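You operate a simulated robot arm through the tools that you are given. There is no shell and no other tool. Be economical: measure what you need, move in short steps, check, and stop when the job is done.

Carry out the task below with a simulated two-armed robot. There is one attempt and no reset: what you move stays moved.

TASK
Unload both cores from the core tote onto the steel table.
Fine: stand them up; carry the tote over and back with both hands. Set down upright: short core, tall core.
Where things are to end (x, y in the base frame): core tote within 0.06 m of [-0.11, 0.99]; short core within 0.06 m of [0.17, 0.94]; tall core within 0.06 m of [0.17, 1.09]; core tote within 0.06 m of [0.53, -0.07].

The check looks at the end state, three seconds after you hand in, the way a careful person would. Anything else that was tipped, shoved, dropped, spilled or broken makes it a failure.

THE ROBOT
Two 7-joint arms with two-finger parallel grippers on one trunk, on a base that drives. Base frame: it is fixed to the floor where the robot stands at the start and does not move with it; the origin is under the middle of the robot, x ahead of it, y to its left, z up; the surface under the hand at the start is at about z = 0.8. Lengths are in m, angles in rad, forces in N, time in s.
The left shoulder is at the start at [0.05, 0.177, 1.154], the right one opposite. With the tool pointing down near the work surface each hand reaches from about 0.2 to 0.7 m from the robot's upright axis, wherever it stands, measured 20 degrees to its own side. Places, roughly: top of the blue stand [0.6, -0.1, 0.8]; top of the steel table [0.1, 1, 0.8]. Payload 3.43 kg a hand.
Tool frame (each hand has its own): the origin (TCP) lies between the finger pads and is the grasp point; the fingertips stand 0.034 m ahead of it; z points along the fingers, y is the line along which they close. The gripper opens to 0.128 m. The fingers are 0.024 m wide and 0.012 m thick; the gripper's body (0.048 by 0.13 m) begins 0.096 m behind the TCP.
Orientation is that of the tool frame in the base frame, as a unit quaternion [x, y, z, w]. With the fingers straight down and closing along the base's y, the tool's x points along the base's -x, its y along +y and its z along -z.

THE INTERFACE
- The arms move only by the tool jog_arm. It takes "left_deltas", "right_deltas" or both (then of equal length, played together; a hand with none holds still); each is a list of rows, each a list of 3 entries, a list of its own where there are three numbers: the shift along the tool's x, y, z in cm, then the turn, a rotation vector about the tool's x, y, z in rad, then the gripper command, from -1 (shut) to 1 (fully open), values between in proportion. In form: [[[x, y, z], [ax, ay, az], claw], ...]. A call has 1 to 10 rows; each row shifts and turns the commanded pose from where the row before left it, along the tool's axes as they then stand. Each row takes 0.2 s and may step no farther than 0.05 m and 0.15 rad from the row before; otherwise, or with a gripper value out of range, the whole call is refused. Where a pose cannot be reached the arm comes as near as it can. A force on the tool above 40 N (or 10 N above the force at the start of the call, whichever is more), or a blocked arm, ends the call early, and 0.2 s more pass. Each finger travels about 0.108 m/s and halts on what it meets, pressing with about 33 N; the grip force reading is that of the motor and also rises with nothing between the fingers. The clock runs only during rows and for 0.2 s after the last one: add rows that do not move to give the fingers time. It gives the time, the measured TCP pose, the force on the tool (base axes), the opening and the grip force at its end, in the units of the frame above (readings bear some noise), with the torque about the TCP (base axes, N m) and any sound that the robot's microphone picked up, and new pictures: "pictures" is both (left out), scene, wrist or none (wrist: the cameras of the hands that moved).
- Cameras (640 x 400 px; columns grow to the right, rows downward): "scene" is now at [0.1309, 0.0515, 1.3005]; the picture's right is [0.64, -0.77, 0.00], its down [-0.55, -0.45, -0.71] and it looks along [0.54, 0.45, -0.71] (base axes); focal length 214 px, centre (320, 200). "left" rides on the left gripper at [0.076, 0.011, -0.16] in its tool frame; the picture's right is [-0.15, 0.99, 0.00], its down [-0.88, -0.13, -0.46] and it looks along [-0.45, -0.07, 0.89] (tool axes); focal length 234 px, centre (320, 200). "right" rides on the right gripper at [0.076, -0.011, -0.16] in its tool frame; the picture's right is [0.15, 0.99, 0.00], its down [-0.88, 0.13, -0.46] and it looks along [-0.45, 0.07, 0.89] (tool axes); focal length 234 px, centre (320, 200). There is no depth. A picture from a camera that has moved, and an enlarged one, comes with that camera's place and axes in the base frame and with its lens.
- raise_lower(by): slides the trunk up (or, below 0, down) by that many m; the arms and the scene camera ride with it, the base frame stays. It gives what a move gives, with no picture.
- base_move(legs): drives the robot by 1 to 6 legs, each [ahead, turn to the left] in m and rad, along the robot's own axes; the way and the turn of a leg run together, so that a leg with both is an arc; at most 1.5 m and 3.142 rad a leg. The arms and the cameras ride along, it lands a little off, and it stops where it bumps. It gives what a move gives, and a new picture of the scene camera.
- pan_tilt(pan, tilt): turns the head with the scene camera to pan (to the left, within 1.396 rad either way) and tilt (down, from -0.506 to 1.204), counted from straight ahead of the robot. It gives what a move gives, and a new picture of the scene camera.
- inspect(camera, box): a new picture of the part [left, top, right, bottom] of that camera's present view, enlarged. It takes no simulated time.
- hand_in(): hands the job in; it is judged then, once.

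Go step by step. Nothing tells you exact positions but the pictures and the camera data: compare them with the known pose of the tool, close in by small moves and look again before you grip or let go. The budget is 120 turns and 260 pictures, counting those below and the enlarged ones. Unless the task says otherwise, let go and move clear before handing in, and close with one line.

The tools are called after "Emit:" as a command line: name --argument value ..., lists and objects as JSON in quotes. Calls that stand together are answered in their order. jog_arm: Moves the arms, as the interface text tells. Its arguments: {"type":"object","properties":{"left_deltas":{"type":"array"},"right_deltas":{"type":"array"},"pictures":{"type":"string","enum":["both","scene","wrist","none"]}},"required":[]} The other tools are called the same way: raise_lower (by) slides the trunk up or down; base_move (legs) drives the base; pan_tilt (pan, tilt) turns the head that bears the scene camera; inspect (camera, box) takes an enlarged picture of a part of a camera's view; hand_in () hands the job in.

At the start:

```text
time: 0.0
left_eef_pos: [0.2231, 0.2987, 1.1519]
left_tcp_rot: [0.0, 1.0, 0.0, 0.0]
left_wrist_force: [0.0, 0.5, 0.1]
left_wrist_torque: [0.0, -0.02, 0.02]
left_opening: 0.1283
left_grip_force: 0.0
right_eef_pos: [0.3717, 0.0097, 1.097]
right_tcp_rot: [0.0, 1.0, 0.0, 0.0]
right_wrist_force: [-0.4, -0.7, -0.3]
right_wrist_torque: [-0.03, 0.0, 0.03]
right_opening: 0.128
right_grip_force: 0.0
trunk travel left (down, up): [-0.325, 0.076]
robot x, y, heading: [-0.0025, 0.0011, -0.002]
head pan, tilt: [0.689, 0.787]
```

scene: 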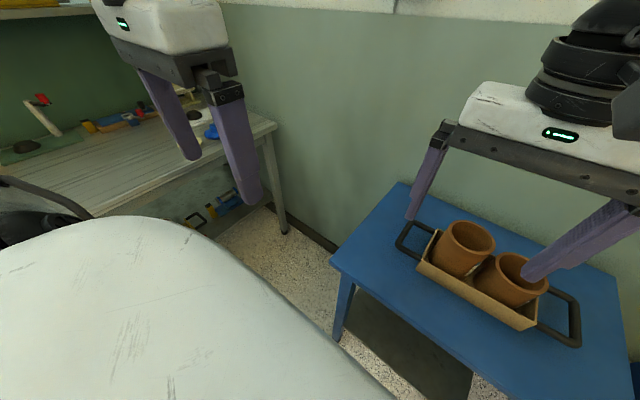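
right: 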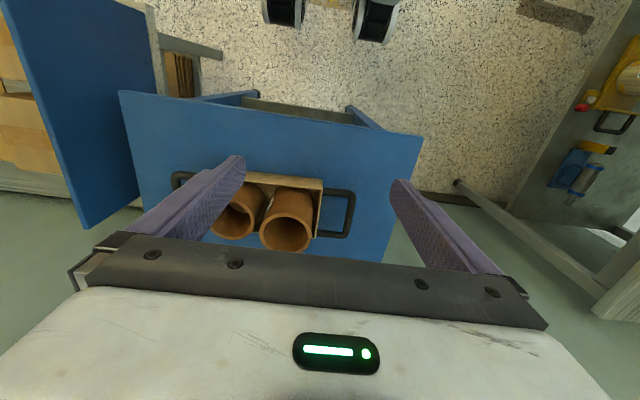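
left: 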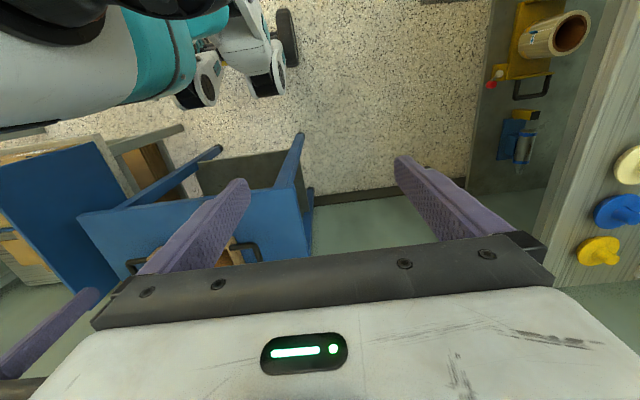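

I see the tote with two handles and two cores on the blue stand ahead, and a steel table to the left. I'll look straight at the tote and then at the steel table.

Emit:
pan_tilt --pan 0.0 --tilt 0.9

Emit:
pan_tilt --pan 1.39 --tilt 0.6

```text
time: 1.1
left_eef_pos: [0.2226, 0.2989, 1.1512]
left_tcp_rot: [0.0, 1.0, 0.0, 0.0]
left_wrist_force: [0.3, 0.2, -0.4]
left_wrist_torque: [-0.02, -0.02, 0.0]
left_opening: 0.1279
left_grip_force: 0.2
right_eef_pos: [0.3731, 0.0094, 1.0967]
right_tcp_rot: [0.0, 1.0, 0.0, 0.001]
right_wrist_force: [-0.7, 0.0, 1.0]
right_wrist_torque: [-0.01, 0.02, 0.01]
right_opening: 0.128
right_grip_force: 0.1
trunk travel left (down, up): [-0.325, 0.076]
robot x, y, heading: [0.0027, -0.0022, -0.0]
head pan, tilt: [0.0, 0.901]
camera scene: at [0.1437, -0.0001, 1.2916], right [0.0, -1.0, 0.0], down [-0.78, 0.0, -0.62], along [0.62, 0.0, -0.78], focal length 214 px, centre (320, 200)
```

scene: 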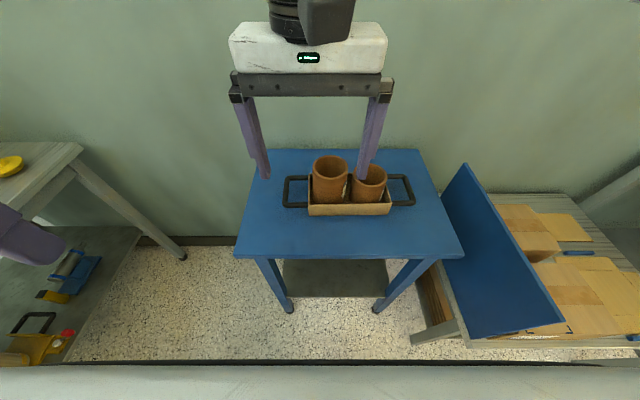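

```text
time: 2.6
left_eef_pos: [0.2231, 0.2976, 1.1515]
left_tcp_rot: [0.0, 1.0, 0.0, 0.001]
left_wrist_force: [-0.7, 0.5, -0.1]
left_wrist_torque: [0.01, -0.02, 0.0]
left_opening: 0.1281
left_grip_force: 0.1
right_eef_pos: [0.3723, 0.0087, 1.0965]
right_tcp_rot: [0.0, 1.0, 0.0, 0.0]
right_wrist_force: [-0.2, -0.1, -0.4]
right_wrist_torque: [-0.02, 0.02, -0.01]
right_opening: 0.1277
right_grip_force: 0.1
trunk travel left (down, up): [-0.325, 0.076]
robot x, y, heading: [-0.0006, -0.0028, -0.002]
head pan, tilt: [1.389, 0.6]
camera scene: at [0.0842, 0.0867, 1.3163], right [0.98, -0.18, 0.0], down [-0.1, -0.56, -0.82], along [0.15, 0.81, -0.57], focal length 214 px, centre (320, 200)
```

scene: 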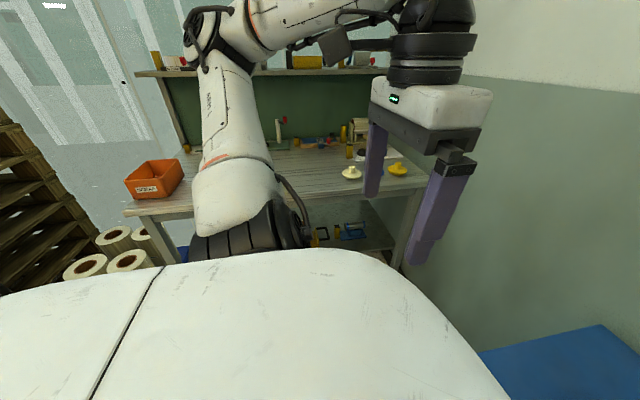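

The table front edge is near y≈0.86, the tote centre near [0.535, -0.08]. I'll look back at the tote and zoom in to get the handles.

Emit:
pan_tilt --pan -0.1 --tilt 0.8

Emit:
inspect --camera "scene" --box '[220, 120, 420, 245]'

Emit:
inspect --camera "right" --box '[140, 140, 380, 290]'

```text
time: 4.2
left_eef_pos: [0.2226, 0.2982, 1.1514]
left_tcp_rot: [0.0, 1.0, 0.0, 0.001]
left_wrist_force: [-0.7, 0.8, 0.1]
left_wrist_torque: [0.02, -0.01, -0.01]
left_opening: 0.1281
left_grip_force: 0.0
right_eef_pos: [0.373, 0.0088, 1.0978]
right_tcp_rot: [0.0, 1.0, -0.001, 0.0]
right_wrist_force: [0.1, -0.2, 0.0]
right_wrist_torque: [-0.03, 0.0, -0.01]
right_opening: 0.128
right_grip_force: 0.1
trunk travel left (down, up): [-0.325, 0.076]
robot x, y, heading: [0.0004, 0.0019, -0.003]
head pan, tilt: [-0.099, 0.799]
camera scene: at [0.1485, -0.0082, 1.2995], right [-0.1, -1.0, 0.0], down [-0.71, 0.07, -0.7], along [0.69, -0.07, -0.72], focal length 214 px, centre (320, 200)
```

scene: 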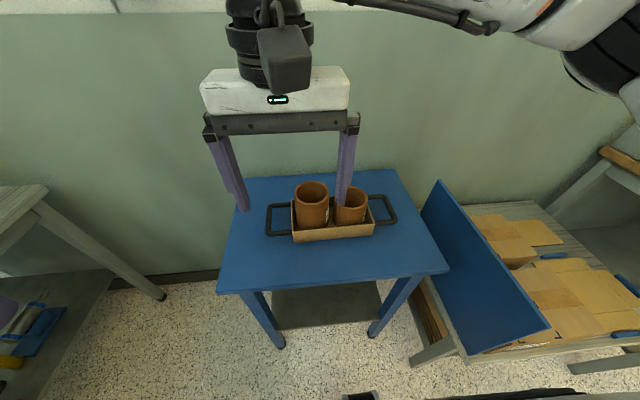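

```text
3.20 times, centred on (320, 182) of scene
camera zoom: at [0.1485, -0.0082, 1.2995], right [-0.1, -1.0, 0.0], down [-0.71, 0.07, -0.7], along [0.69, -0.07, -0.72], focal length 686 px, centre (320, 256)
```

zoom: 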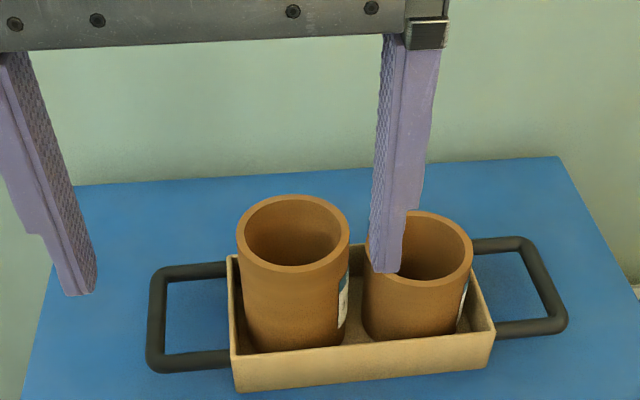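

```text
2.67 times, centred on (260, 215) of right
camera zoom: at [0.2971, -0.0015, 1.2564], right [-0.15, 0.99, 0.0], down [0.88, 0.13, 0.46], along [0.45, 0.07, -0.89], focal length 624 px, centre (480, 160)
```

zoom: 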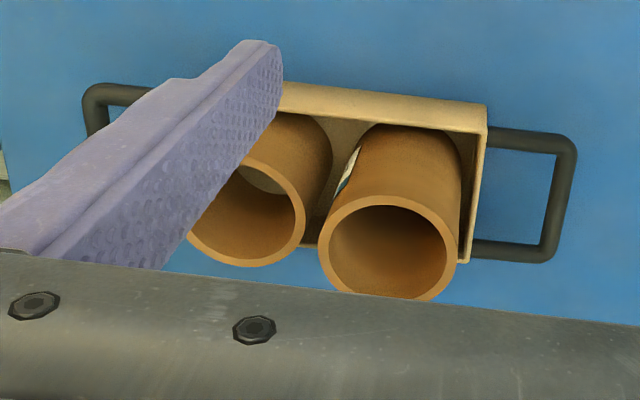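

Cores stand upright in the tote: tall on the left, short on the right. The handles' outer bars are about [0.546, 0.098] and [0.552, -0.264] at z≈0.82, so I'll move both hands above them.

Emit:
jog_arm --left_deltas '[[[-3.59, -2.22, 1.67], [0, 0, 0], -0.06], [[-3.59, -2.22, 1.67], [0, 0, 0], -0.06], [[-3.59, -2.22, 1.67], [0, 0, 0], -0.06], [[-3.59, -2.22, 1.67], [0, 0, 0], -0.06], [[-3.59, -2.22, 1.67], [0, 0, 0], -0.06], [[-3.59, -2.22, 1.67], [0, 0, 0], -0.06], [[-3.59, -2.22, 1.67], [0, 0, 0], -0.06], [[-3.59, -2.22, 1.67], [0, 0, 0], -0.06], [[-3.59, -2.22, 1.67], [0, 0, 0], -0.06], [[0, 0, 0], [0, 0, 0], -0.06]]' --right_deltas '[[[-2.0, -3.03, 1.08], [0, 0, 0], -0.06], [[-2.0, -3.03, 1.08], [0, 0, 0], -0.06], [[-2.0, -3.03, 1.08], [0, 0, 0], -0.06], [[-2.0, -3.03, 1.08], [0, 0, 0], -0.06], [[-2.0, -3.03, 1.08], [0, 0, 0], -0.06], [[-2.0, -3.03, 1.08], [0, 0, 0], -0.06], [[-2.0, -3.03, 1.08], [0, 0, 0], -0.06], [[-2.0, -3.03, 1.08], [0, 0, 0], -0.06], [[-2.0, -3.03, 1.08], [0, 0, 0], -0.06], [[0, 0, 0], [0, 0, 0], -0.06]]'

```text
time: 6.4
left_eef_pos: [0.4895, 0.1623, 1.0074]
left_tcp_rot: [-0.001, 1.0, -0.001, 0.002]
left_wrist_force: [-0.1, 0.1, -0.3]
left_wrist_torque: [-0.03, 0.02, 0.02]
left_opening: 0.0601
left_grip_force: 0.0
left hand out of reach, approached as far as the arm can: row 7, 8, 9
right_eef_pos: [0.5512, -0.2638, 1.0]
right_tcp_rot: [0.0, 1.0, 0.0, 0.0]
right_wrist_force: [-0.1, -0.1, -0.2]
right_wrist_torque: [-0.03, 0.0, 0.02]
right_opening: 0.06
right_grip_force: 0.0
trunk travel left (down, up): [-0.325, 0.076]
robot x, y, heading: [0.002, 0.0032, -0.001]
head pan, tilt: [-0.099, 0.799]
camera scene: at [0.1483, -0.0081, 1.2995], right [-0.1, -1.0, 0.0], down [-0.71, 0.07, -0.7], along [0.69, -0.07, -0.72], focal length 214 px, centre (320, 200)
camera right: at [0.4758, -0.2758, 1.1607], right [-0.15, 0.99, 0.0], down [0.88, 0.13, 0.46], along [0.45, 0.07, -0.89], focal length 234 px, centre (320, 200)
camera left: at [0.4142, 0.172, 1.1665], right [0.15, 0.99, 0.0], down [0.88, -0.13, 0.46], along [0.45, -0.07, -0.89], focal length 234 px, centre (320, 200)
```

scene: 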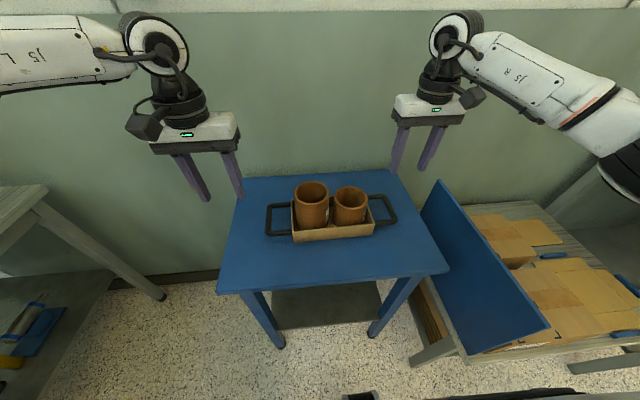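
right: 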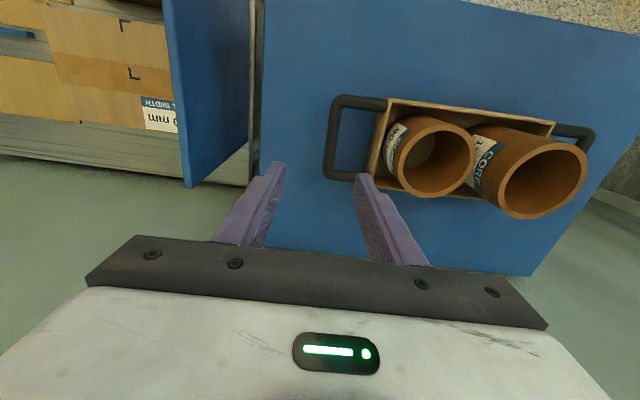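
left: 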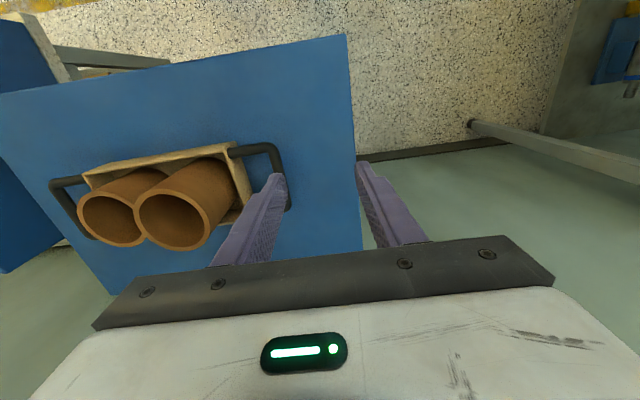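

The left hand stops short, out of reach. I'll turn the base by -0.15 rad to face the tote squarely, then place the hands again.

Emit:
base_move --legs '[[0, -0.15]]'

```text
time: 7.4
left_eef_pos: [0.5078, 0.0898, 1.007]
left_tcp_rot: [0.073, 0.997, 0.0, 0.0]
left_wrist_force: [0.4, 0.3, -0.8]
left_wrist_torque: [0.0, -0.02, 0.03]
left_opening: 0.0605
left_grip_force: 0.1
right_eef_pos: [0.5075, -0.3409, 1.0021]
right_tcp_rot: [0.072, 0.997, 0.0, -0.001]
right_wrist_force: [0.0, -0.6, -0.1]
right_wrist_torque: [0.06, -0.01, 0.0]
right_opening: 0.0602
right_grip_force: 0.0
trunk travel left (down, up): [-0.325, 0.076]
robot x, y, heading: [0.0022, -0.0015, -0.149]
head pan, tilt: [-0.099, 0.799]
camera scene: at [0.1456, -0.0304, 1.2995], right [-0.24, -0.97, 0.0], down [-0.7, 0.17, -0.7], along [0.68, -0.17, -0.72], focal length 214 px, centre (320, 200)
```

scene: 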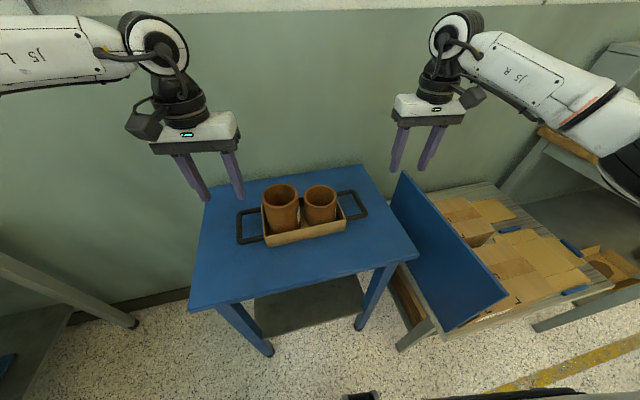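

Both hands are now symmetric to the tote. I'll yaw them back to the tote's axis and bring them above the bars at about [0.538, 0.096] and [0.543, -0.25].

Emit:
jog_arm --left_deltas '[[[0, 0, 0], [0, 0, -0.147], -0.06], [[-1.0, 0.2, 1.9], [0, 0, 0], -0.06], [[-1.0, 0.2, 1.9], [0, 0, 0], -0.06], [[-1.0, 0.2, 1.9], [0, 0, 0], -0.06], [[0, 0, 0], [0, 0, 0], -0.06]]' --right_deltas '[[[0, 0, 0], [0, 0, -0.147], -0.06], [[-1.2, 3.0, 1.73], [0, 0, 0], -0.06], [[-1.2, 3.0, 1.73], [0, 0, 0], -0.06], [[-1.2, 3.0, 1.73], [0, 0, 0], -0.06], [[0, 0, 0], [0, 0, 0], -0.06]]'

```text
time: 8.6
left_eef_pos: [0.5276, 0.1097, 0.9534]
left_tcp_rot: [-0.001, 1.0, -0.002, 0.002]
left_wrist_force: [0.0, 0.4, -0.3]
left_wrist_torque: [0.01, 0.02, 0.01]
left_opening: 0.0601
left_grip_force: 0.0
left hand out of reach, approached as far as the arm can: row 2, 3, 4
right_eef_pos: [0.5451, -0.251, 0.9514]
right_tcp_rot: [-0.001, 1.0, 0.0, 0.0]
right_wrist_force: [-0.2, 0.9, -0.1]
right_wrist_torque: [0.0, -0.02, 0.0]
right_opening: 0.0602
right_grip_force: 0.1
trunk travel left (down, up): [-0.325, 0.076]
robot x, y, heading: [0.0003, -0.0026, -0.147]
head pan, tilt: [-0.099, 0.799]
camera scene: at [0.1455, -0.0302, 1.2995], right [-0.24, -0.97, 0.0], down [-0.7, 0.17, -0.7], along [0.68, -0.17, -0.72], focal length 214 px, centre (320, 200)
camera right: at [0.4703, -0.2625, 1.1107], right [-0.15, 0.99, 0.0], down [0.88, 0.13, 0.46], along [0.45, 0.07, -0.89], focal length 234 px, centre (320, 200)
camera left: at [0.4525, 0.1205, 1.1122], right [0.14, 0.99, 0.0], down [0.88, -0.13, 0.46], along [0.45, -0.07, -0.89], focal length 234 px, centre (320, 200)
```

scene: 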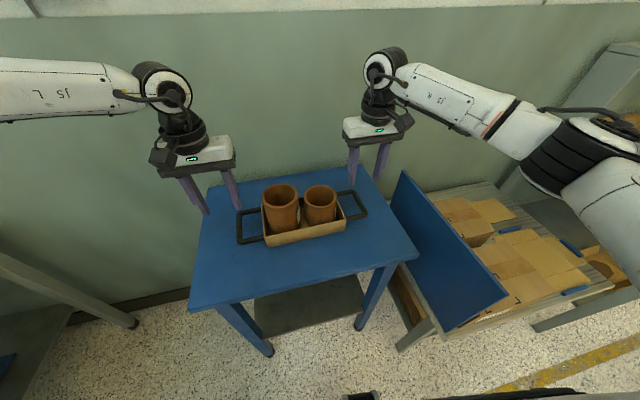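
right: 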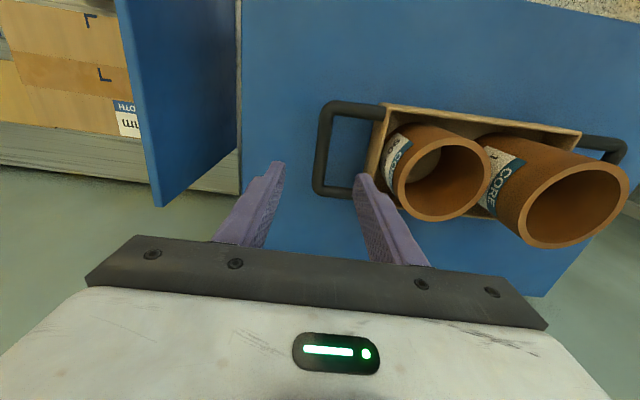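
left: 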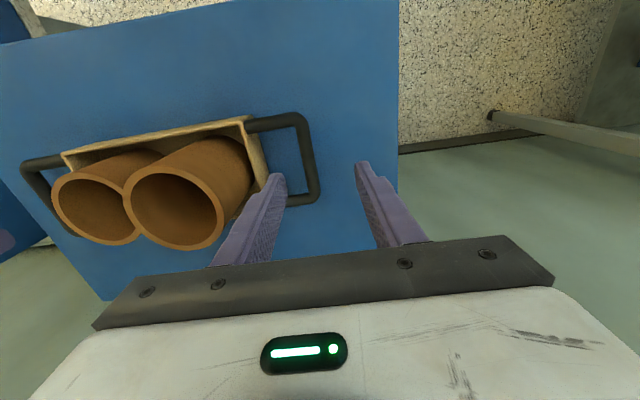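

The left hand is still about 1 cm short. I'll look straight down to see how much room the base has ahead of it.

Emit:
pan_tilt --pan 0.0 --tilt 1.2

```text
time: 9.5
left_eef_pos: [0.5288, 0.111, 0.9528]
left_tcp_rot: [0.0, 1.0, -0.002, 0.002]
left_wrist_force: [0.5, -0.8, -0.1]
left_wrist_torque: [0.03, 0.01, -0.01]
left_opening: 0.0601
left_grip_force: 0.0
right_eef_pos: [0.5458, -0.2509, 0.9515]
right_tcp_rot: [-0.001, 1.0, 0.0, 0.0]
right_wrist_force: [-0.2, -0.2, 0.3]
right_wrist_torque: [0.01, -0.02, 0.01]
right_opening: 0.0603
right_grip_force: 0.0
trunk travel left (down, up): [-0.325, 0.076]
robot x, y, heading: [-0.0007, 0.0016, -0.146]
head pan, tilt: [0.0, 1.201]
camera scene: at [0.1228, -0.0184, 1.2718], right [-0.14, -0.99, 0.0], down [-0.92, 0.13, -0.36], along [0.36, -0.05, -0.93], focal length 214 px, centre (320, 200)
```

scene: 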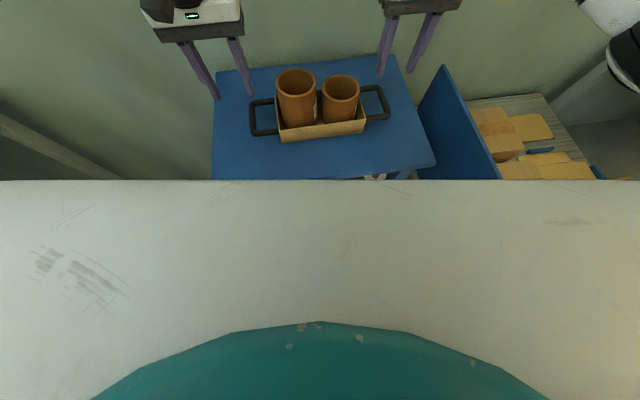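

The floor is visible down to x≈0.2 and the stand's front legs are near 0.38, so there is room. I'll drive 0.06 m ahead.

Emit:
base_move --legs '[[0.06, 0]]'

Emit:
pan_tilt --pan 0.0 --tilt 0.9

```text
time: 10.4
left_eef_pos: [0.5882, 0.1011, 0.9537]
left_tcp_rot: [-0.002, 1.0, -0.002, 0.0]
left_wrist_force: [0.1, 0.9, 0.6]
left_wrist_torque: [-0.03, 0.02, -0.03]
left_opening: 0.0604
left_grip_force: 0.1
right_eef_pos: [0.6049, -0.2595, 0.9512]
right_tcp_rot: [-0.002, 1.0, 0.0, 0.001]
right_wrist_force: [0.4, -0.1, 0.2]
right_wrist_torque: [0.0, 0.02, 0.01]
right_opening: 0.0599
right_grip_force: 0.2
trunk travel left (down, up): [-0.325, 0.076]
robot x, y, heading: [0.0622, -0.0067, -0.148]
head pan, tilt: [0.0, 1.201]
camera scene: at [0.1831, -0.0273, 1.2716], right [-0.14, -0.99, 0.0], down [-0.92, 0.14, -0.36], along [0.36, -0.05, -0.93], focal length 214 px, centre (320, 200)
```

scene: 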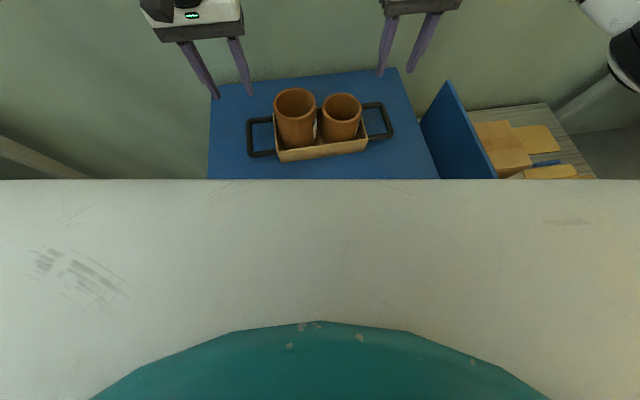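

```text
time: 11.2
left_eef_pos: [0.587, 0.1002, 0.9526]
left_tcp_rot: [-0.001, 1.0, -0.001, 0.001]
left_wrist_force: [0.5, 0.1, 0.0]
left_wrist_torque: [0.0, 0.01, -0.02]
left_opening: 0.0601
left_grip_force: 0.1
right_eef_pos: [0.6052, -0.2593, 0.951]
right_tcp_rot: [-0.001, 1.0, 0.001, 0.0]
right_wrist_force: [-0.7, -0.5, -0.3]
right_wrist_torque: [0.02, -0.01, -0.02]
right_opening: 0.0603
right_grip_force: 0.0
trunk travel left (down, up): [-0.325, 0.076]
robot x, y, heading: [0.0556, -0.0088, -0.148]
head pan, tilt: [0.0, 0.901]
camera scene: at [0.2017, -0.03, 1.2915], right [-0.14, -0.99, 0.0], down [-0.78, 0.11, -0.62], along [0.61, -0.09, -0.78], focal length 214 px, centre (320, 200)
```

scene: 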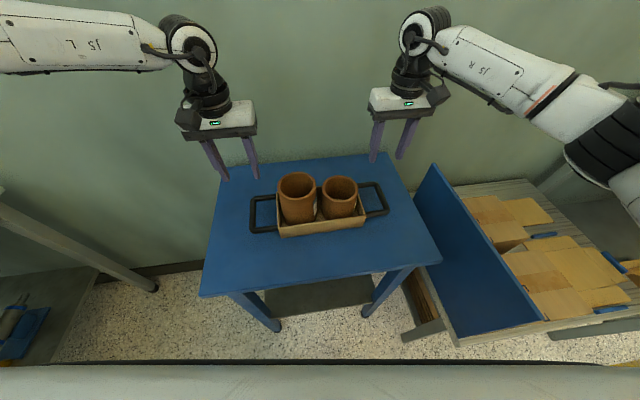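

Hands have room now. I'll centre them over the bars at [0.534, 0.094] and [0.540, -0.246] and go down to z≈0.89.

Emit:
jog_arm --left_deltas '[[[2.65, -0.3, 0], [0, 0, 0], -0.06], [[2.65, -0.3, 0], [0, 0, 0], -0.06], [[0, 0, 3.1], [0, 0, 0], -0.06], [[0, 0, 3.1], [0, 0, 0], -0.06], [[0, 0, 0], [0, 0, 0], -0.06]]' --right_deltas '[[[3.25, 0.67, 0], [0, 0, 0], -0.06], [[3.25, 0.67, 0], [0, 0, 0], -0.06], [[0, 0, 3.1], [0, 0, 0], -0.06], [[0, 0, 3.0], [0, 0, 0], -0.06], [[0, 0, 0], [0, 0, 0], -0.06]]'

```text
time: 12.4
left_eef_pos: [0.534, 0.0953, 0.8941]
left_tcp_rot: [0.0, 1.0, -0.002, 0.001]
left_wrist_force: [0.4, 0.9, 0.4]
left_wrist_torque: [-0.02, 0.01, 0.0]
left_opening: 0.0599
left_grip_force: 0.0
right_eef_pos: [0.5408, -0.2456, 0.891]
right_tcp_rot: [0.0, 1.0, 0.0, 0.0]
right_wrist_force: [-0.6, 0.3, 0.0]
right_wrist_torque: [-0.02, -0.01, 0.0]
right_opening: 0.0604
right_grip_force: 0.1
trunk travel left (down, up): [-0.325, 0.076]
robot x, y, heading: [0.0564, -0.0048, -0.145]
head pan, tilt: [0.0, 0.901]
camera scene: at [0.2016, -0.03, 1.2916], right [-0.15, -0.99, 0.0], down [-0.78, 0.11, -0.62], along [0.61, -0.09, -0.78], focal length 214 px, centre (320, 200)
camera right: at [0.4652, -0.2572, 1.0492], right [-0.15, 0.99, 0.0], down [0.88, 0.13, 0.46], along [0.45, 0.07, -0.89], focal length 234 px, centre (320, 200)
camera left: at [0.4589, 0.106, 1.0525], right [0.14, 0.99, 0.0], down [0.88, -0.13, 0.46], along [0.45, -0.07, -0.89], focal length 234 px, centre (320, 200)
```

scene: 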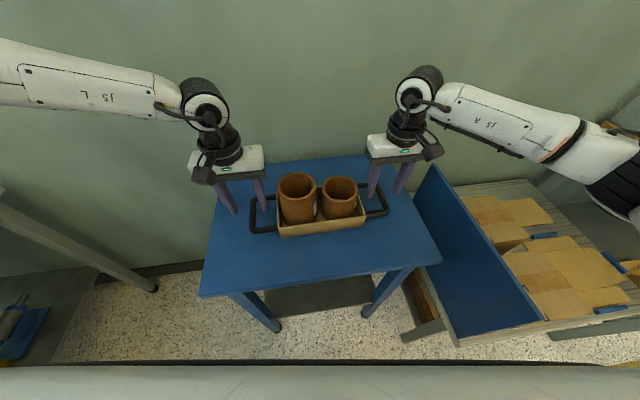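
right: 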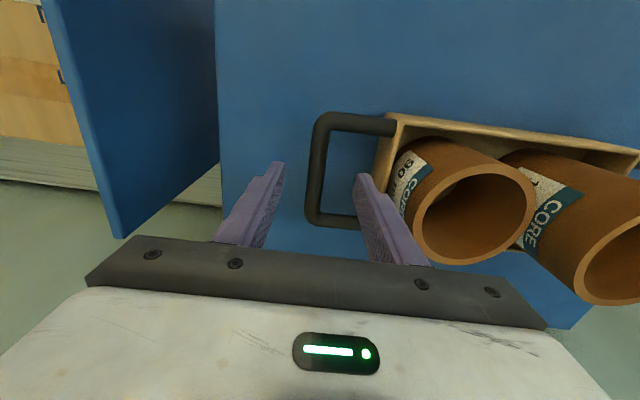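
left: 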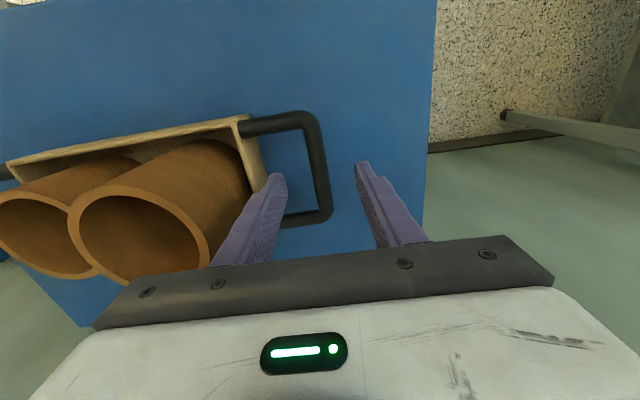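

The bars lie between both pairs of fingers. I'll nudge slightly and go down to z≈0.846.

Emit:
jog_arm --left_deltas '[[[0, -0.2, 2.4], [0, 0, 0], -0.06], [[0, 0, 2.4], [0, 0, 0], -0.06], [[0, 0, 0], [0, 0, 0], -0.06]]' --right_deltas '[[[0, -0.5, 2.2], [0, 0, 0], -0.06], [[0, 0, 2.3], [0, 0, 0], -0.06], [[0, 0, 0], [0, 0, 0], -0.06]]'

```text
time: 13.2
left_eef_pos: [0.5257, 0.1106, 0.8544]
left_tcp_rot: [-0.001, 1.0, -0.003, 0.002]
left_wrist_force: [-0.3, 0.5, 0.9]
left_wrist_torque: [0.05, -0.03, -0.03]
left_opening: 0.0602
left_grip_force: 0.0
left hand out of reach, approached as far as the arm can: row 1, 2
right_eef_pos: [0.5413, -0.2521, 0.8457]
right_tcp_rot: [0.001, 1.0, 0.0, 0.0]
right_wrist_force: [1.0, -0.6, 0.5]
right_wrist_torque: [-0.03, 0.01, -0.02]
right_opening: 0.0603
right_grip_force: 0.1
trunk travel left (down, up): [-0.325, 0.076]
robot x, y, heading: [0.0624, -0.0125, -0.147]
head pan, tilt: [0.0, 0.901]
camera scene: at [0.2016, -0.03, 1.2916], right [-0.15, -0.99, 0.0], down [-0.78, 0.11, -0.62], along [0.61, -0.09, -0.78], focal length 214 px, centre (320, 200)
camera right: at [0.4651, -0.2628, 1.0052], right [-0.15, 0.99, 0.0], down [0.88, 0.13, 0.46], along [0.45, 0.07, -0.89], focal length 234 px, centre (320, 200)
camera left: at [0.4503, 0.1204, 1.0137], right [0.14, 0.99, -0.01], down [0.88, -0.13, 0.46], along [0.45, -0.07, -0.89], focal length 234 px, centre (320, 200)
```

scene: 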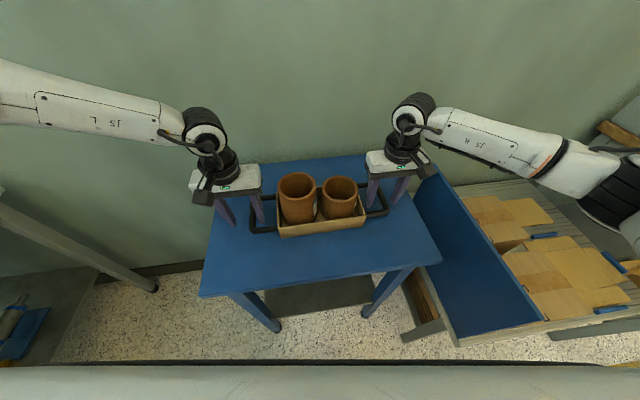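
right: 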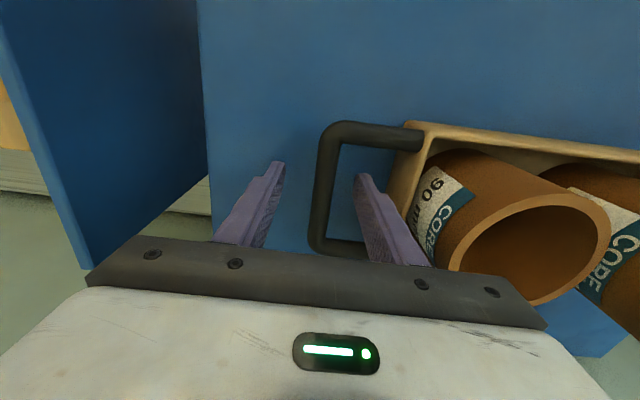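
left: 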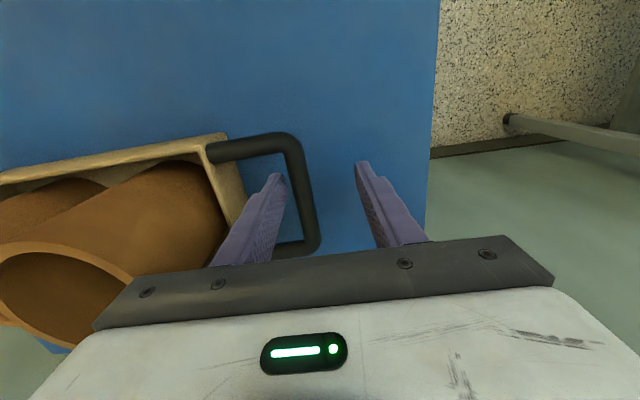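

The right is in place, but the left hits its reach limit at this height, while at 0.894 it reached fine. I'll raise both hands back to about 0.894 and then lower the trunk instead.

Emit:
jog_arm --left_deltas '[[[0, 0, -4.0], [0, 0, 0], -0.06], [[0, 0, 0], [0, 0, 0], -0.06]]' --right_deltas '[[[0, 0, -4.8], [0, 0, 0], -0.06], [[0, 0, 0], [0, 0, 0], -0.06]]' --pictures "none"

```text
time: 13.8
left_eef_pos: [0.5267, 0.1115, 0.8937]
left_tcp_rot: [-0.001, 1.0, -0.003, 0.001]
left_wrist_force: [-0.5, -0.4, 0.4]
left_wrist_torque: [-0.02, -0.02, -0.02]
left_opening: 0.0605
left_grip_force: 0.1
right_eef_pos: [0.5386, -0.2495, 0.8932]
right_tcp_rot: [0.0, 1.0, 0.0, 0.0]
right_wrist_force: [-0.4, -0.2, 0.4]
right_wrist_torque: [0.01, 0.01, 0.02]
right_opening: 0.0603
right_grip_force: 0.1
trunk travel left (down, up): [-0.325, 0.076]
robot x, y, heading: [0.0571, -0.0066, -0.144]
head pan, tilt: [0.0, 0.901]
```

Next I'll shift the left hand to the bar at this height, then see if it holds.

Emit:
jog_arm --left_deltas '[[[-0.7, -1.8, 0], [0, 0, 0], -0.06], [[0, 0, 0], [0, 0, 0], -0.06]]' --pictures "none"

```text
time: 14.4
left_eef_pos: [0.535, 0.0943, 0.8943]
left_tcp_rot: [-0.001, 1.0, -0.002, 0.002]
left_wrist_force: [0.0, -1.1, -0.5]
left_wrist_torque: [0.01, -0.02, -0.02]
left_opening: 0.0598
left_grip_force: 0.1
right_eef_pos: [0.5396, -0.2495, 0.8933]
right_tcp_rot: [-0.001, 1.0, 0.0, 0.0]
right_wrist_force: [0.4, 0.1, -0.5]
right_wrist_torque: [0.01, 0.0, -0.01]
right_opening: 0.0601
right_grip_force: 0.0
trunk travel left (down, up): [-0.325, 0.076]
robot x, y, heading: [0.059, -0.0113, -0.143]
head pan, tilt: [0.0, 0.901]
```

The left hand is in place, so I'll lower the trunk by 0.048 m.

Emit:
raise_lower --by -0.048

Emit:
inspect --camera "left" --box '[160, 80, 480, 280]'

Emit:
inspect --camera "right" --box '[160, 80, 480, 280]'

```text
time: 15.3
left_eef_pos: [0.5341, 0.0942, 0.8467]
left_tcp_rot: [-0.001, 1.0, -0.002, 0.002]
left_wrist_force: [-0.2, -0.2, -0.6]
left_wrist_torque: [-0.02, 0.0, 0.02]
left_opening: 0.0602
left_grip_force: 0.0
right_eef_pos: [0.5383, -0.2482, 0.8467]
right_tcp_rot: [-0.001, 1.0, 0.0, 0.0]
right_wrist_force: [-0.9, 0.1, 0.9]
right_wrist_torque: [-0.05, -0.05, 0.0]
right_opening: 0.0603
right_grip_force: 0.1
trunk travel left (down, up): [-0.277, 0.124]
robot x, y, heading: [0.0592, -0.01, -0.145]
head pan, tilt: [0.0, 0.901]
```

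```text
2.00 times, centred on (320, 180) of left
camera zoom: at [0.459, 0.1046, 1.006], right [0.14, 0.99, 0.0], down [0.88, -0.13, 0.46], along [0.45, -0.07, -0.89], focal length 468 px, centre (320, 240)
```

zoom: 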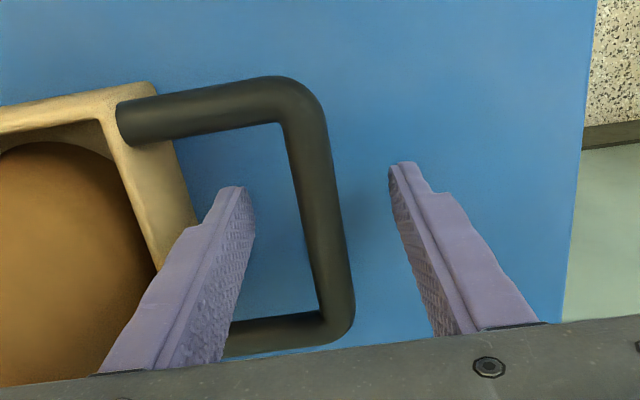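

```text
2.00 times, centred on (320, 180) of right
camera zoom: at [0.4633, -0.261, 1.0053], right [-0.15, 0.99, 0.0], down [0.88, 0.13, 0.46], along [0.45, 0.07, -0.89], focal length 468 px, centre (320, 240)
```

zoom: 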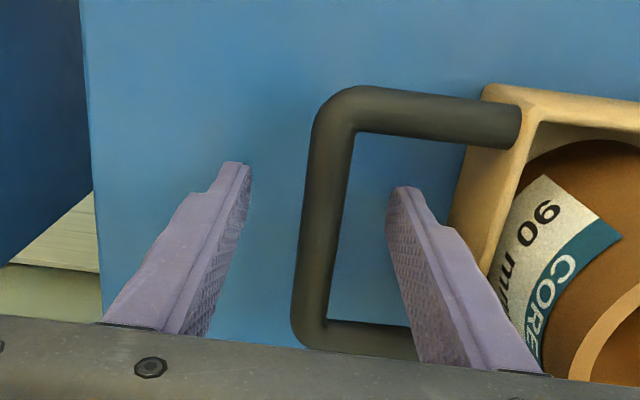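

Both bars sit between the fingers, roughly centred. I'll close both hands.

Emit:
jog_arm --left_deltas '[[[0, 0, 0], [0, 0, 0], -0.4], [[0, 0, 0], [0, 0, 0], -0.7], [[0, 0, 0], [0, 0, 0], -1], [[0, 0, 0], [0, 0, 0], -1], [[0, 0, 0], [0, 0, 0], -1]]' --right_deltas '[[[0, 0, 0], [0, 0, 0], -0.4], [[0, 0, 0], [0, 0, 0], -0.7], [[0, 0, 0], [0, 0, 0], -1], [[0, 0, 0], [0, 0, 0], -1], [[0, 0, 0], [0, 0, 0], -1]]'

```text
time: 16.6
left_eef_pos: [0.534, 0.0916, 0.8473]
left_tcp_rot: [-0.001, 1.0, -0.005, 0.002]
left_wrist_force: [3.6, -15.8, -0.4]
left_wrist_torque: [-0.09, 0.11, 0.66]
left_opening: 0.0155
left_grip_force: 33.0
right_eef_pos: [0.5383, -0.2476, 0.8455]
right_tcp_rot: [-0.002, 1.0, 0.002, -0.001]
right_wrist_force: [-3.7, 16.9, -0.9]
right_wrist_torque: [0.11, -0.02, 0.62]
right_opening: 0.0152
right_grip_force: 32.8
trunk travel left (down, up): [-0.277, 0.124]
robot x, y, heading: [0.0611, -0.0089, -0.143]
head pan, tilt: [0.0, 0.901]
camera scene: at [0.2019, -0.03, 1.2435], right [-0.14, -0.99, 0.0], down [-0.78, 0.11, -0.62], along [0.61, -0.09, -0.78], focal length 214 px, centre (320, 200)
camera right: at [0.4632, -0.2598, 1.0051], right [-0.15, 0.99, 0.0], down [0.88, 0.13, 0.46], along [0.45, 0.07, -0.89], focal length 234 px, centre (320, 200)
camera left: at [0.4594, 0.1038, 1.0062], right [0.14, 0.99, -0.01], down [0.88, -0.12, 0.46], along [0.46, -0.07, -0.89], focal length 234 px, centre (320, 200)
```

scene: 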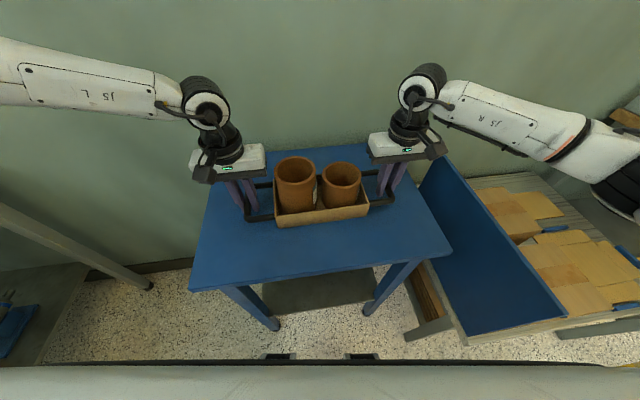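
right: 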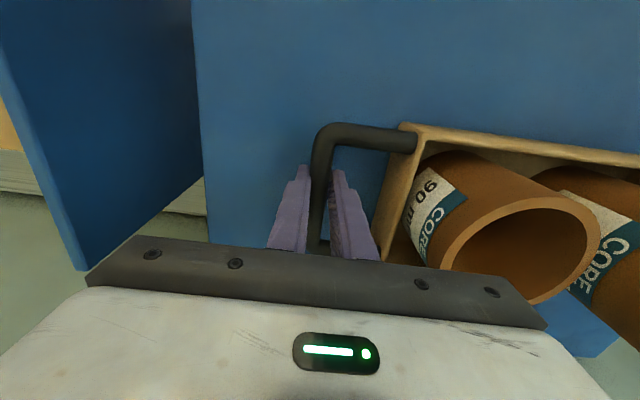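
left: 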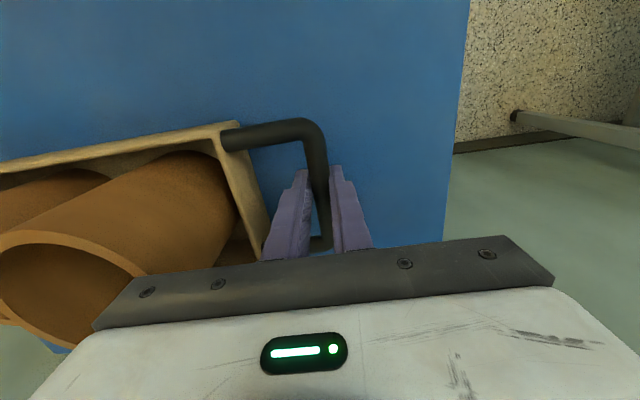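

Both bars are gripped (opening 15 mm). I'll lift with the trunk by 0.12 m so the tote stays level.

Emit:
raise_lower --by 0.12

Emit:
inspect --camera "scene" --box '[160, 100, 480, 300]'

```text
time: 18.1
left_eef_pos: [0.5357, 0.0925, 0.9679]
left_tcp_rot: [0.0, 1.0, -0.005, 0.002]
left_wrist_force: [3.7, -22.3, -2.1]
left_wrist_torque: [-0.14, 0.09, 0.62]
left_opening: 0.0156
left_grip_force: 33.3
right_eef_pos: [0.5385, -0.2489, 0.9645]
right_tcp_rot: [-0.001, 1.0, 0.003, -0.002]
right_wrist_force: [-4.0, 21.3, -1.8]
right_wrist_torque: [0.13, -0.07, 0.57]
right_opening: 0.0152
right_grip_force: 33.4
trunk travel left (down, up): [-0.397, 0.004]
robot x, y, heading: [0.0608, -0.0093, -0.151]
head pan, tilt: [0.0, 0.901]
```

```text
2.00 times, centred on (320, 200) of scene
camera zoom: at [0.2022, -0.0301, 1.3634], right [-0.14, -0.99, 0.0], down [-0.78, 0.11, -0.62], along [0.61, -0.09, -0.78], focal length 429 px, centre (320, 200)
```

zoom: 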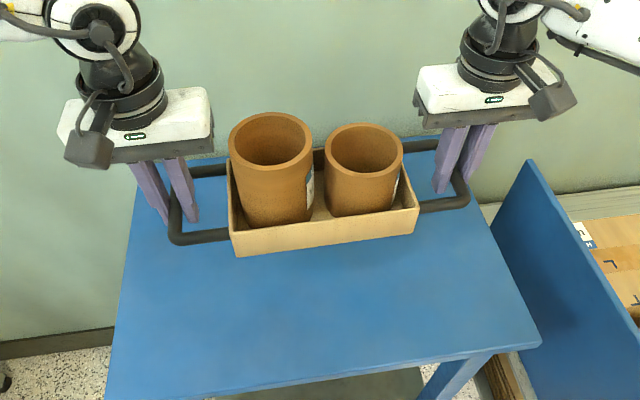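

The tote is up, level, both cores standing. I'll first back away from the stand 0.314 m (toward a final robot pose of about [-0.18, 0.505], heading 1.42).

Emit:
base_move --legs '[[-0.314, 0]]'

```text
time: 20.2
left_eef_pos: [0.2212, 0.1404, 0.9684]
left_tcp_rot: [-0.005, 1.0, -0.005, 0.003]
left_wrist_force: [3.7, -21.5, -2.0]
left_wrist_torque: [-0.16, -0.04, 0.61]
left_opening: 0.0153
left_grip_force: 33.4
right_eef_pos: [0.2278, -0.2003, 0.9654]
right_tcp_rot: [-0.006, 1.0, 0.003, -0.001]
right_wrist_force: [-4.2, 20.9, -0.6]
right_wrist_torque: [0.08, 0.04, 0.54]
right_opening: 0.0154
right_grip_force: 32.9
trunk travel left (down, up): [-0.397, 0.004]
robot x, y, heading: [-0.2475, 0.0398, -0.141]
head pan, tilt: [0.0, 0.901]
camera scene: at [-0.1109, 0.0157, 1.3636], right [-0.14, -0.99, 0.0], down [-0.78, 0.11, -0.62], along [0.62, -0.09, -0.78], focal length 214 px, centre (320, 200)
```

scene: 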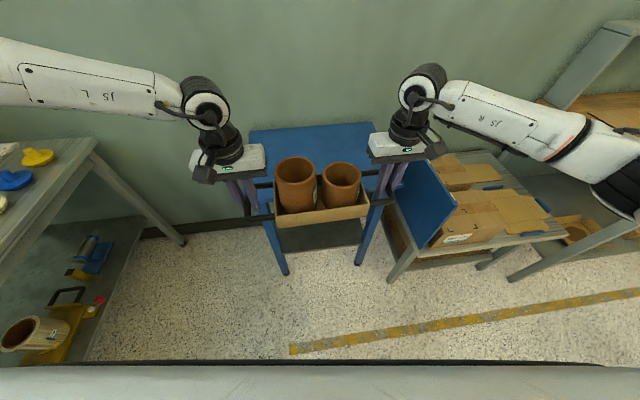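

Clear behind. I'll turn left 1.564 rad to face the steel table.

Emit:
base_move --legs '[[0, 0.782], [0, 0.782]]'

```text
time: 24.7
left_eef_pos: [-0.354, 0.5125, 0.9664]
left_tcp_rot: [0.708, -0.707, 0.003, -0.006]
left_wrist_force: [2.7, 3.1, -2.7]
left_wrist_torque: [0.03, 0.01, 0.55]
left_opening: 0.0151
left_grip_force: 32.9
right_eef_pos: [-0.0143, 0.5159, 0.9661]
right_tcp_rot: [0.708, -0.706, -0.001, 0.003]
right_wrist_force: [-1.8, -3.2, -2.0]
right_wrist_torque: [-0.06, 0.0, 0.48]
right_opening: 0.0151
right_grip_force: 33.4
trunk travel left (down, up): [-0.397, 0.004]
robot x, y, heading: [-0.254, 0.0385, 1.427]
head pan, tilt: [0.0, 0.901]
camera scene: at [-0.2338, 0.1801, 1.3635], right [0.99, -0.15, 0.0], down [-0.11, -0.78, -0.62], along [0.09, 0.61, -0.78], focal length 214 px, centre (320, 200)
```

scene: 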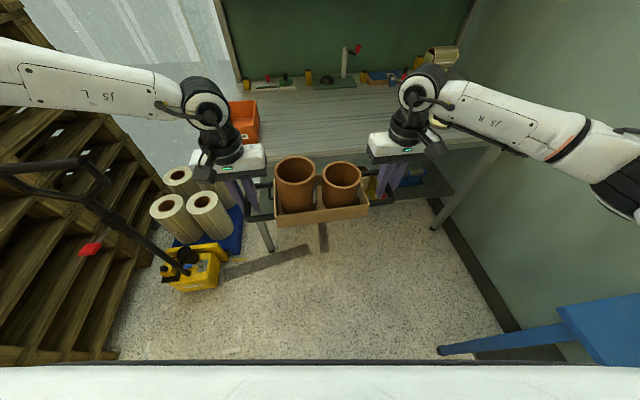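

The tote faces the table, cores steady. A pallet jack stands on the left; I'll look that way to be sure the left elbow clears it.

Emit:
pan_tilt --pan 0.8 --tilt 0.4

Emit:
pan_tilt --pan 0.0 --tilt 0.5

```text
time: 25.8
left_eef_pos: [-0.3536, 0.5133, 0.9674]
left_tcp_rot: [0.708, -0.706, 0.002, -0.006]
left_wrist_force: [0.4, 2.9, -1.7]
left_wrist_torque: [0.13, -0.01, 0.55]
left_opening: 0.015
left_grip_force: 33.1
right_eef_pos: [-0.0137, 0.5156, 0.9638]
right_tcp_rot: [0.708, -0.706, 0.0, 0.004]
right_wrist_force: [-0.7, -3.9, -1.8]
right_wrist_torque: [-0.18, -0.03, 0.46]
right_opening: 0.015
right_grip_force: 33.1
trunk travel left (down, up): [-0.397, 0.004]
robot x, y, heading: [-0.248, 0.0394, 1.426]
head pan, tilt: [0.799, 0.4]
camera scene: at [-0.3007, 0.179, 1.4065], right [0.79, 0.61, 0.0], down [0.24, -0.31, -0.92], along [-0.56, 0.73, -0.39], focal length 214 px, centre (320, 200)
```

scene: 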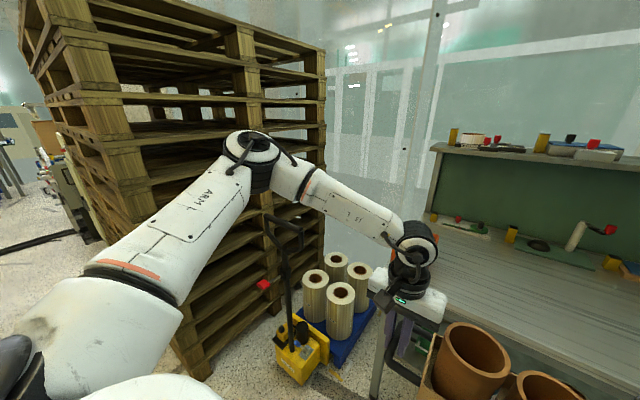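

```text
time: 26.9
left_eef_pos: [-0.353, 0.5114, 0.9675]
left_tcp_rot: [0.708, -0.706, 0.002, -0.005]
left_wrist_force: [-0.5, 3.4, -2.0]
left_wrist_torque: [0.14, -0.02, 0.51]
left_opening: 0.0154
left_grip_force: 32.8
right_eef_pos: [-0.013, 0.5143, 0.9657]
right_tcp_rot: [0.709, -0.705, 0.0, 0.003]
right_wrist_force: [-0.4, -2.8, -2.3]
right_wrist_torque: [-0.14, -0.01, 0.51]
right_opening: 0.0152
right_grip_force: 33.1
trunk travel left (down, up): [-0.397, 0.004]
robot x, y, heading: [-0.2575, 0.0348, 1.425]
head pan, tilt: [0.0, 0.499]
camera scene: at [-0.2313, 0.1954, 1.3974], right [0.99, -0.14, 0.0], down [-0.07, -0.47, -0.88], along [0.13, 0.87, -0.48], focal length 214 px, centre (320, 200)
```

scene: 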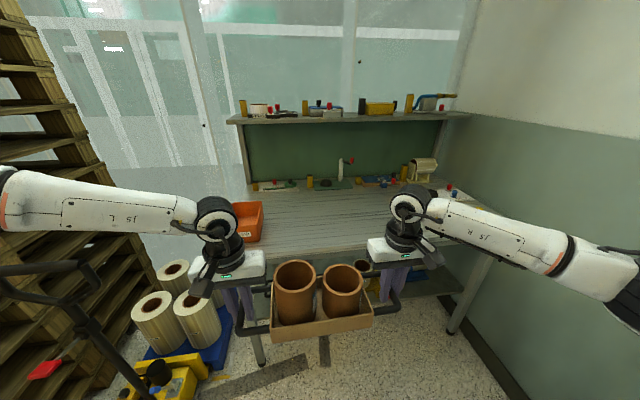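

The elbow clears the jack. An orange bin sits left at x<-0.37, so I'll aim the tote at about [-0.09, 0.98]; drive ahead with a slight slant.

Emit:
base_move --legs '[[0, -0.05], [0.475, 0], [0, 0.05]]'

Emit:
pan_tilt --pan 0.0 --tilt 0.9

```text
time: 30.6
left_eef_pos: [-0.2453, 0.9744, 0.9661]
left_tcp_rot: [-0.699, 0.715, -0.003, 0.006]
left_wrist_force: [0.4, 3.0, -1.4]
left_wrist_torque: [0.06, -0.06, 0.53]
left_opening: 0.0152
left_grip_force: 32.8
right_eef_pos: [0.0952, 0.9681, 0.9651]
right_tcp_rot: [-0.7, 0.714, -0.001, -0.003]
right_wrist_force: [-0.3, -3.1, -2.3]
right_wrist_torque: [-0.08, 0.0, 0.47]
right_opening: 0.0151
right_grip_force: 32.9
trunk travel left (down, up): [-0.397, 0.004]
robot x, y, heading: [-0.1536, 0.4933, 1.404]
head pan, tilt: [0.0, 0.499]
camera scene: at [-0.1304, 0.6549, 1.3973], right [0.99, -0.17, 0.0], down [-0.08, -0.47, -0.88], along [0.15, 0.86, -0.48], focal length 214 px, centre (320, 200)
```

scene: 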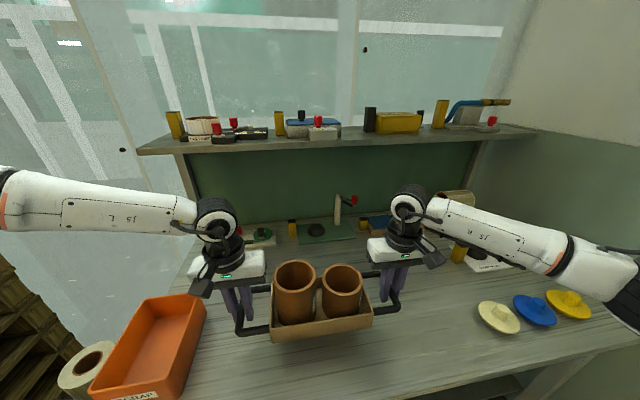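

```text
time: 31.4
left_eef_pos: [-0.2439, 0.9746, 0.9666]
left_tcp_rot: [-0.699, 0.715, -0.002, 0.006]
left_wrist_force: [0.4, 2.5, -2.1]
left_wrist_torque: [0.01, 0.01, 0.47]
left_opening: 0.0153
left_grip_force: 33.1
right_eef_pos: [0.0969, 0.9696, 0.9649]
right_tcp_rot: [-0.7, 0.715, 0.0, -0.003]
right_wrist_force: [-0.6, -3.1, -3.2]
right_wrist_torque: [0.01, 0.02, 0.44]
right_opening: 0.0153
right_grip_force: 32.8
trunk travel left (down, up): [-0.397, 0.004]
robot x, y, heading: [-0.1574, 0.497, 1.4]
head pan, tilt: [0.0, 0.901]
camera scene: at [-0.1325, 0.6394, 1.3635], right [0.99, -0.17, 0.0], down [-0.13, -0.77, -0.62], along [0.11, 0.61, -0.78], focal length 214 px, centre (320, 200)
```

scene: 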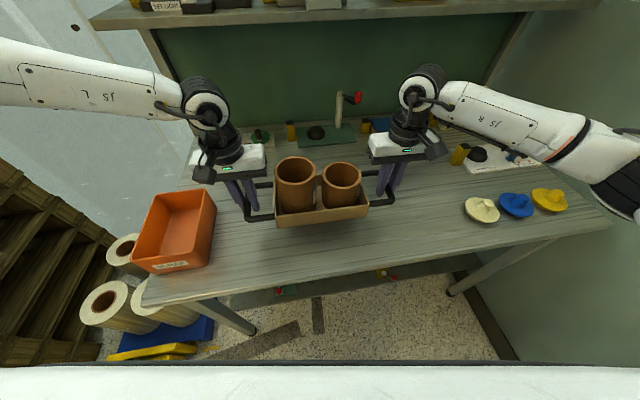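

The tote centre is about [-0.074, 0.972]; I'll shift both hands together by -2 cm in x and +1 cm in y.

Emit:
jog_arm --left_deltas '[[[-0.5, 1.0, 0], [0, 0, 0], -1], [[-0.5, 1.0, 0], [0, 0, 0], -1], [[0, 0, 0], [0, 0, 0], -1]]' --right_deltas '[[[-0.5, 1.0, 0], [0, 0, 0], -1], [[-0.5, 1.0, 0], [0, 0, 0], -1], [[0, 0, 0], [0, 0, 0], -1]]' --pictures "none"

```text
time: 32.2
left_eef_pos: [-0.2653, 0.9856, 0.9665]
left_tcp_rot: [-0.699, 0.715, -0.002, 0.005]
left_wrist_force: [-3.0, 3.7, -1.8]
left_wrist_torque: [0.24, 0.0, 0.52]
left_opening: 0.0152
left_grip_force: 33.3
right_eef_pos: [0.0758, 0.9783, 0.9645]
right_tcp_rot: [-0.699, 0.715, -0.001, -0.003]
right_wrist_force: [3.8, -3.1, -2.8]
right_wrist_torque: [-0.22, -0.05, 0.52]
right_opening: 0.0152
right_grip_force: 32.7
trunk travel left (down, up): [-0.397, 0.004]
robot x, y, heading: [-0.1573, 0.4962, 1.401]
head pan, tilt: [0.0, 0.901]
```

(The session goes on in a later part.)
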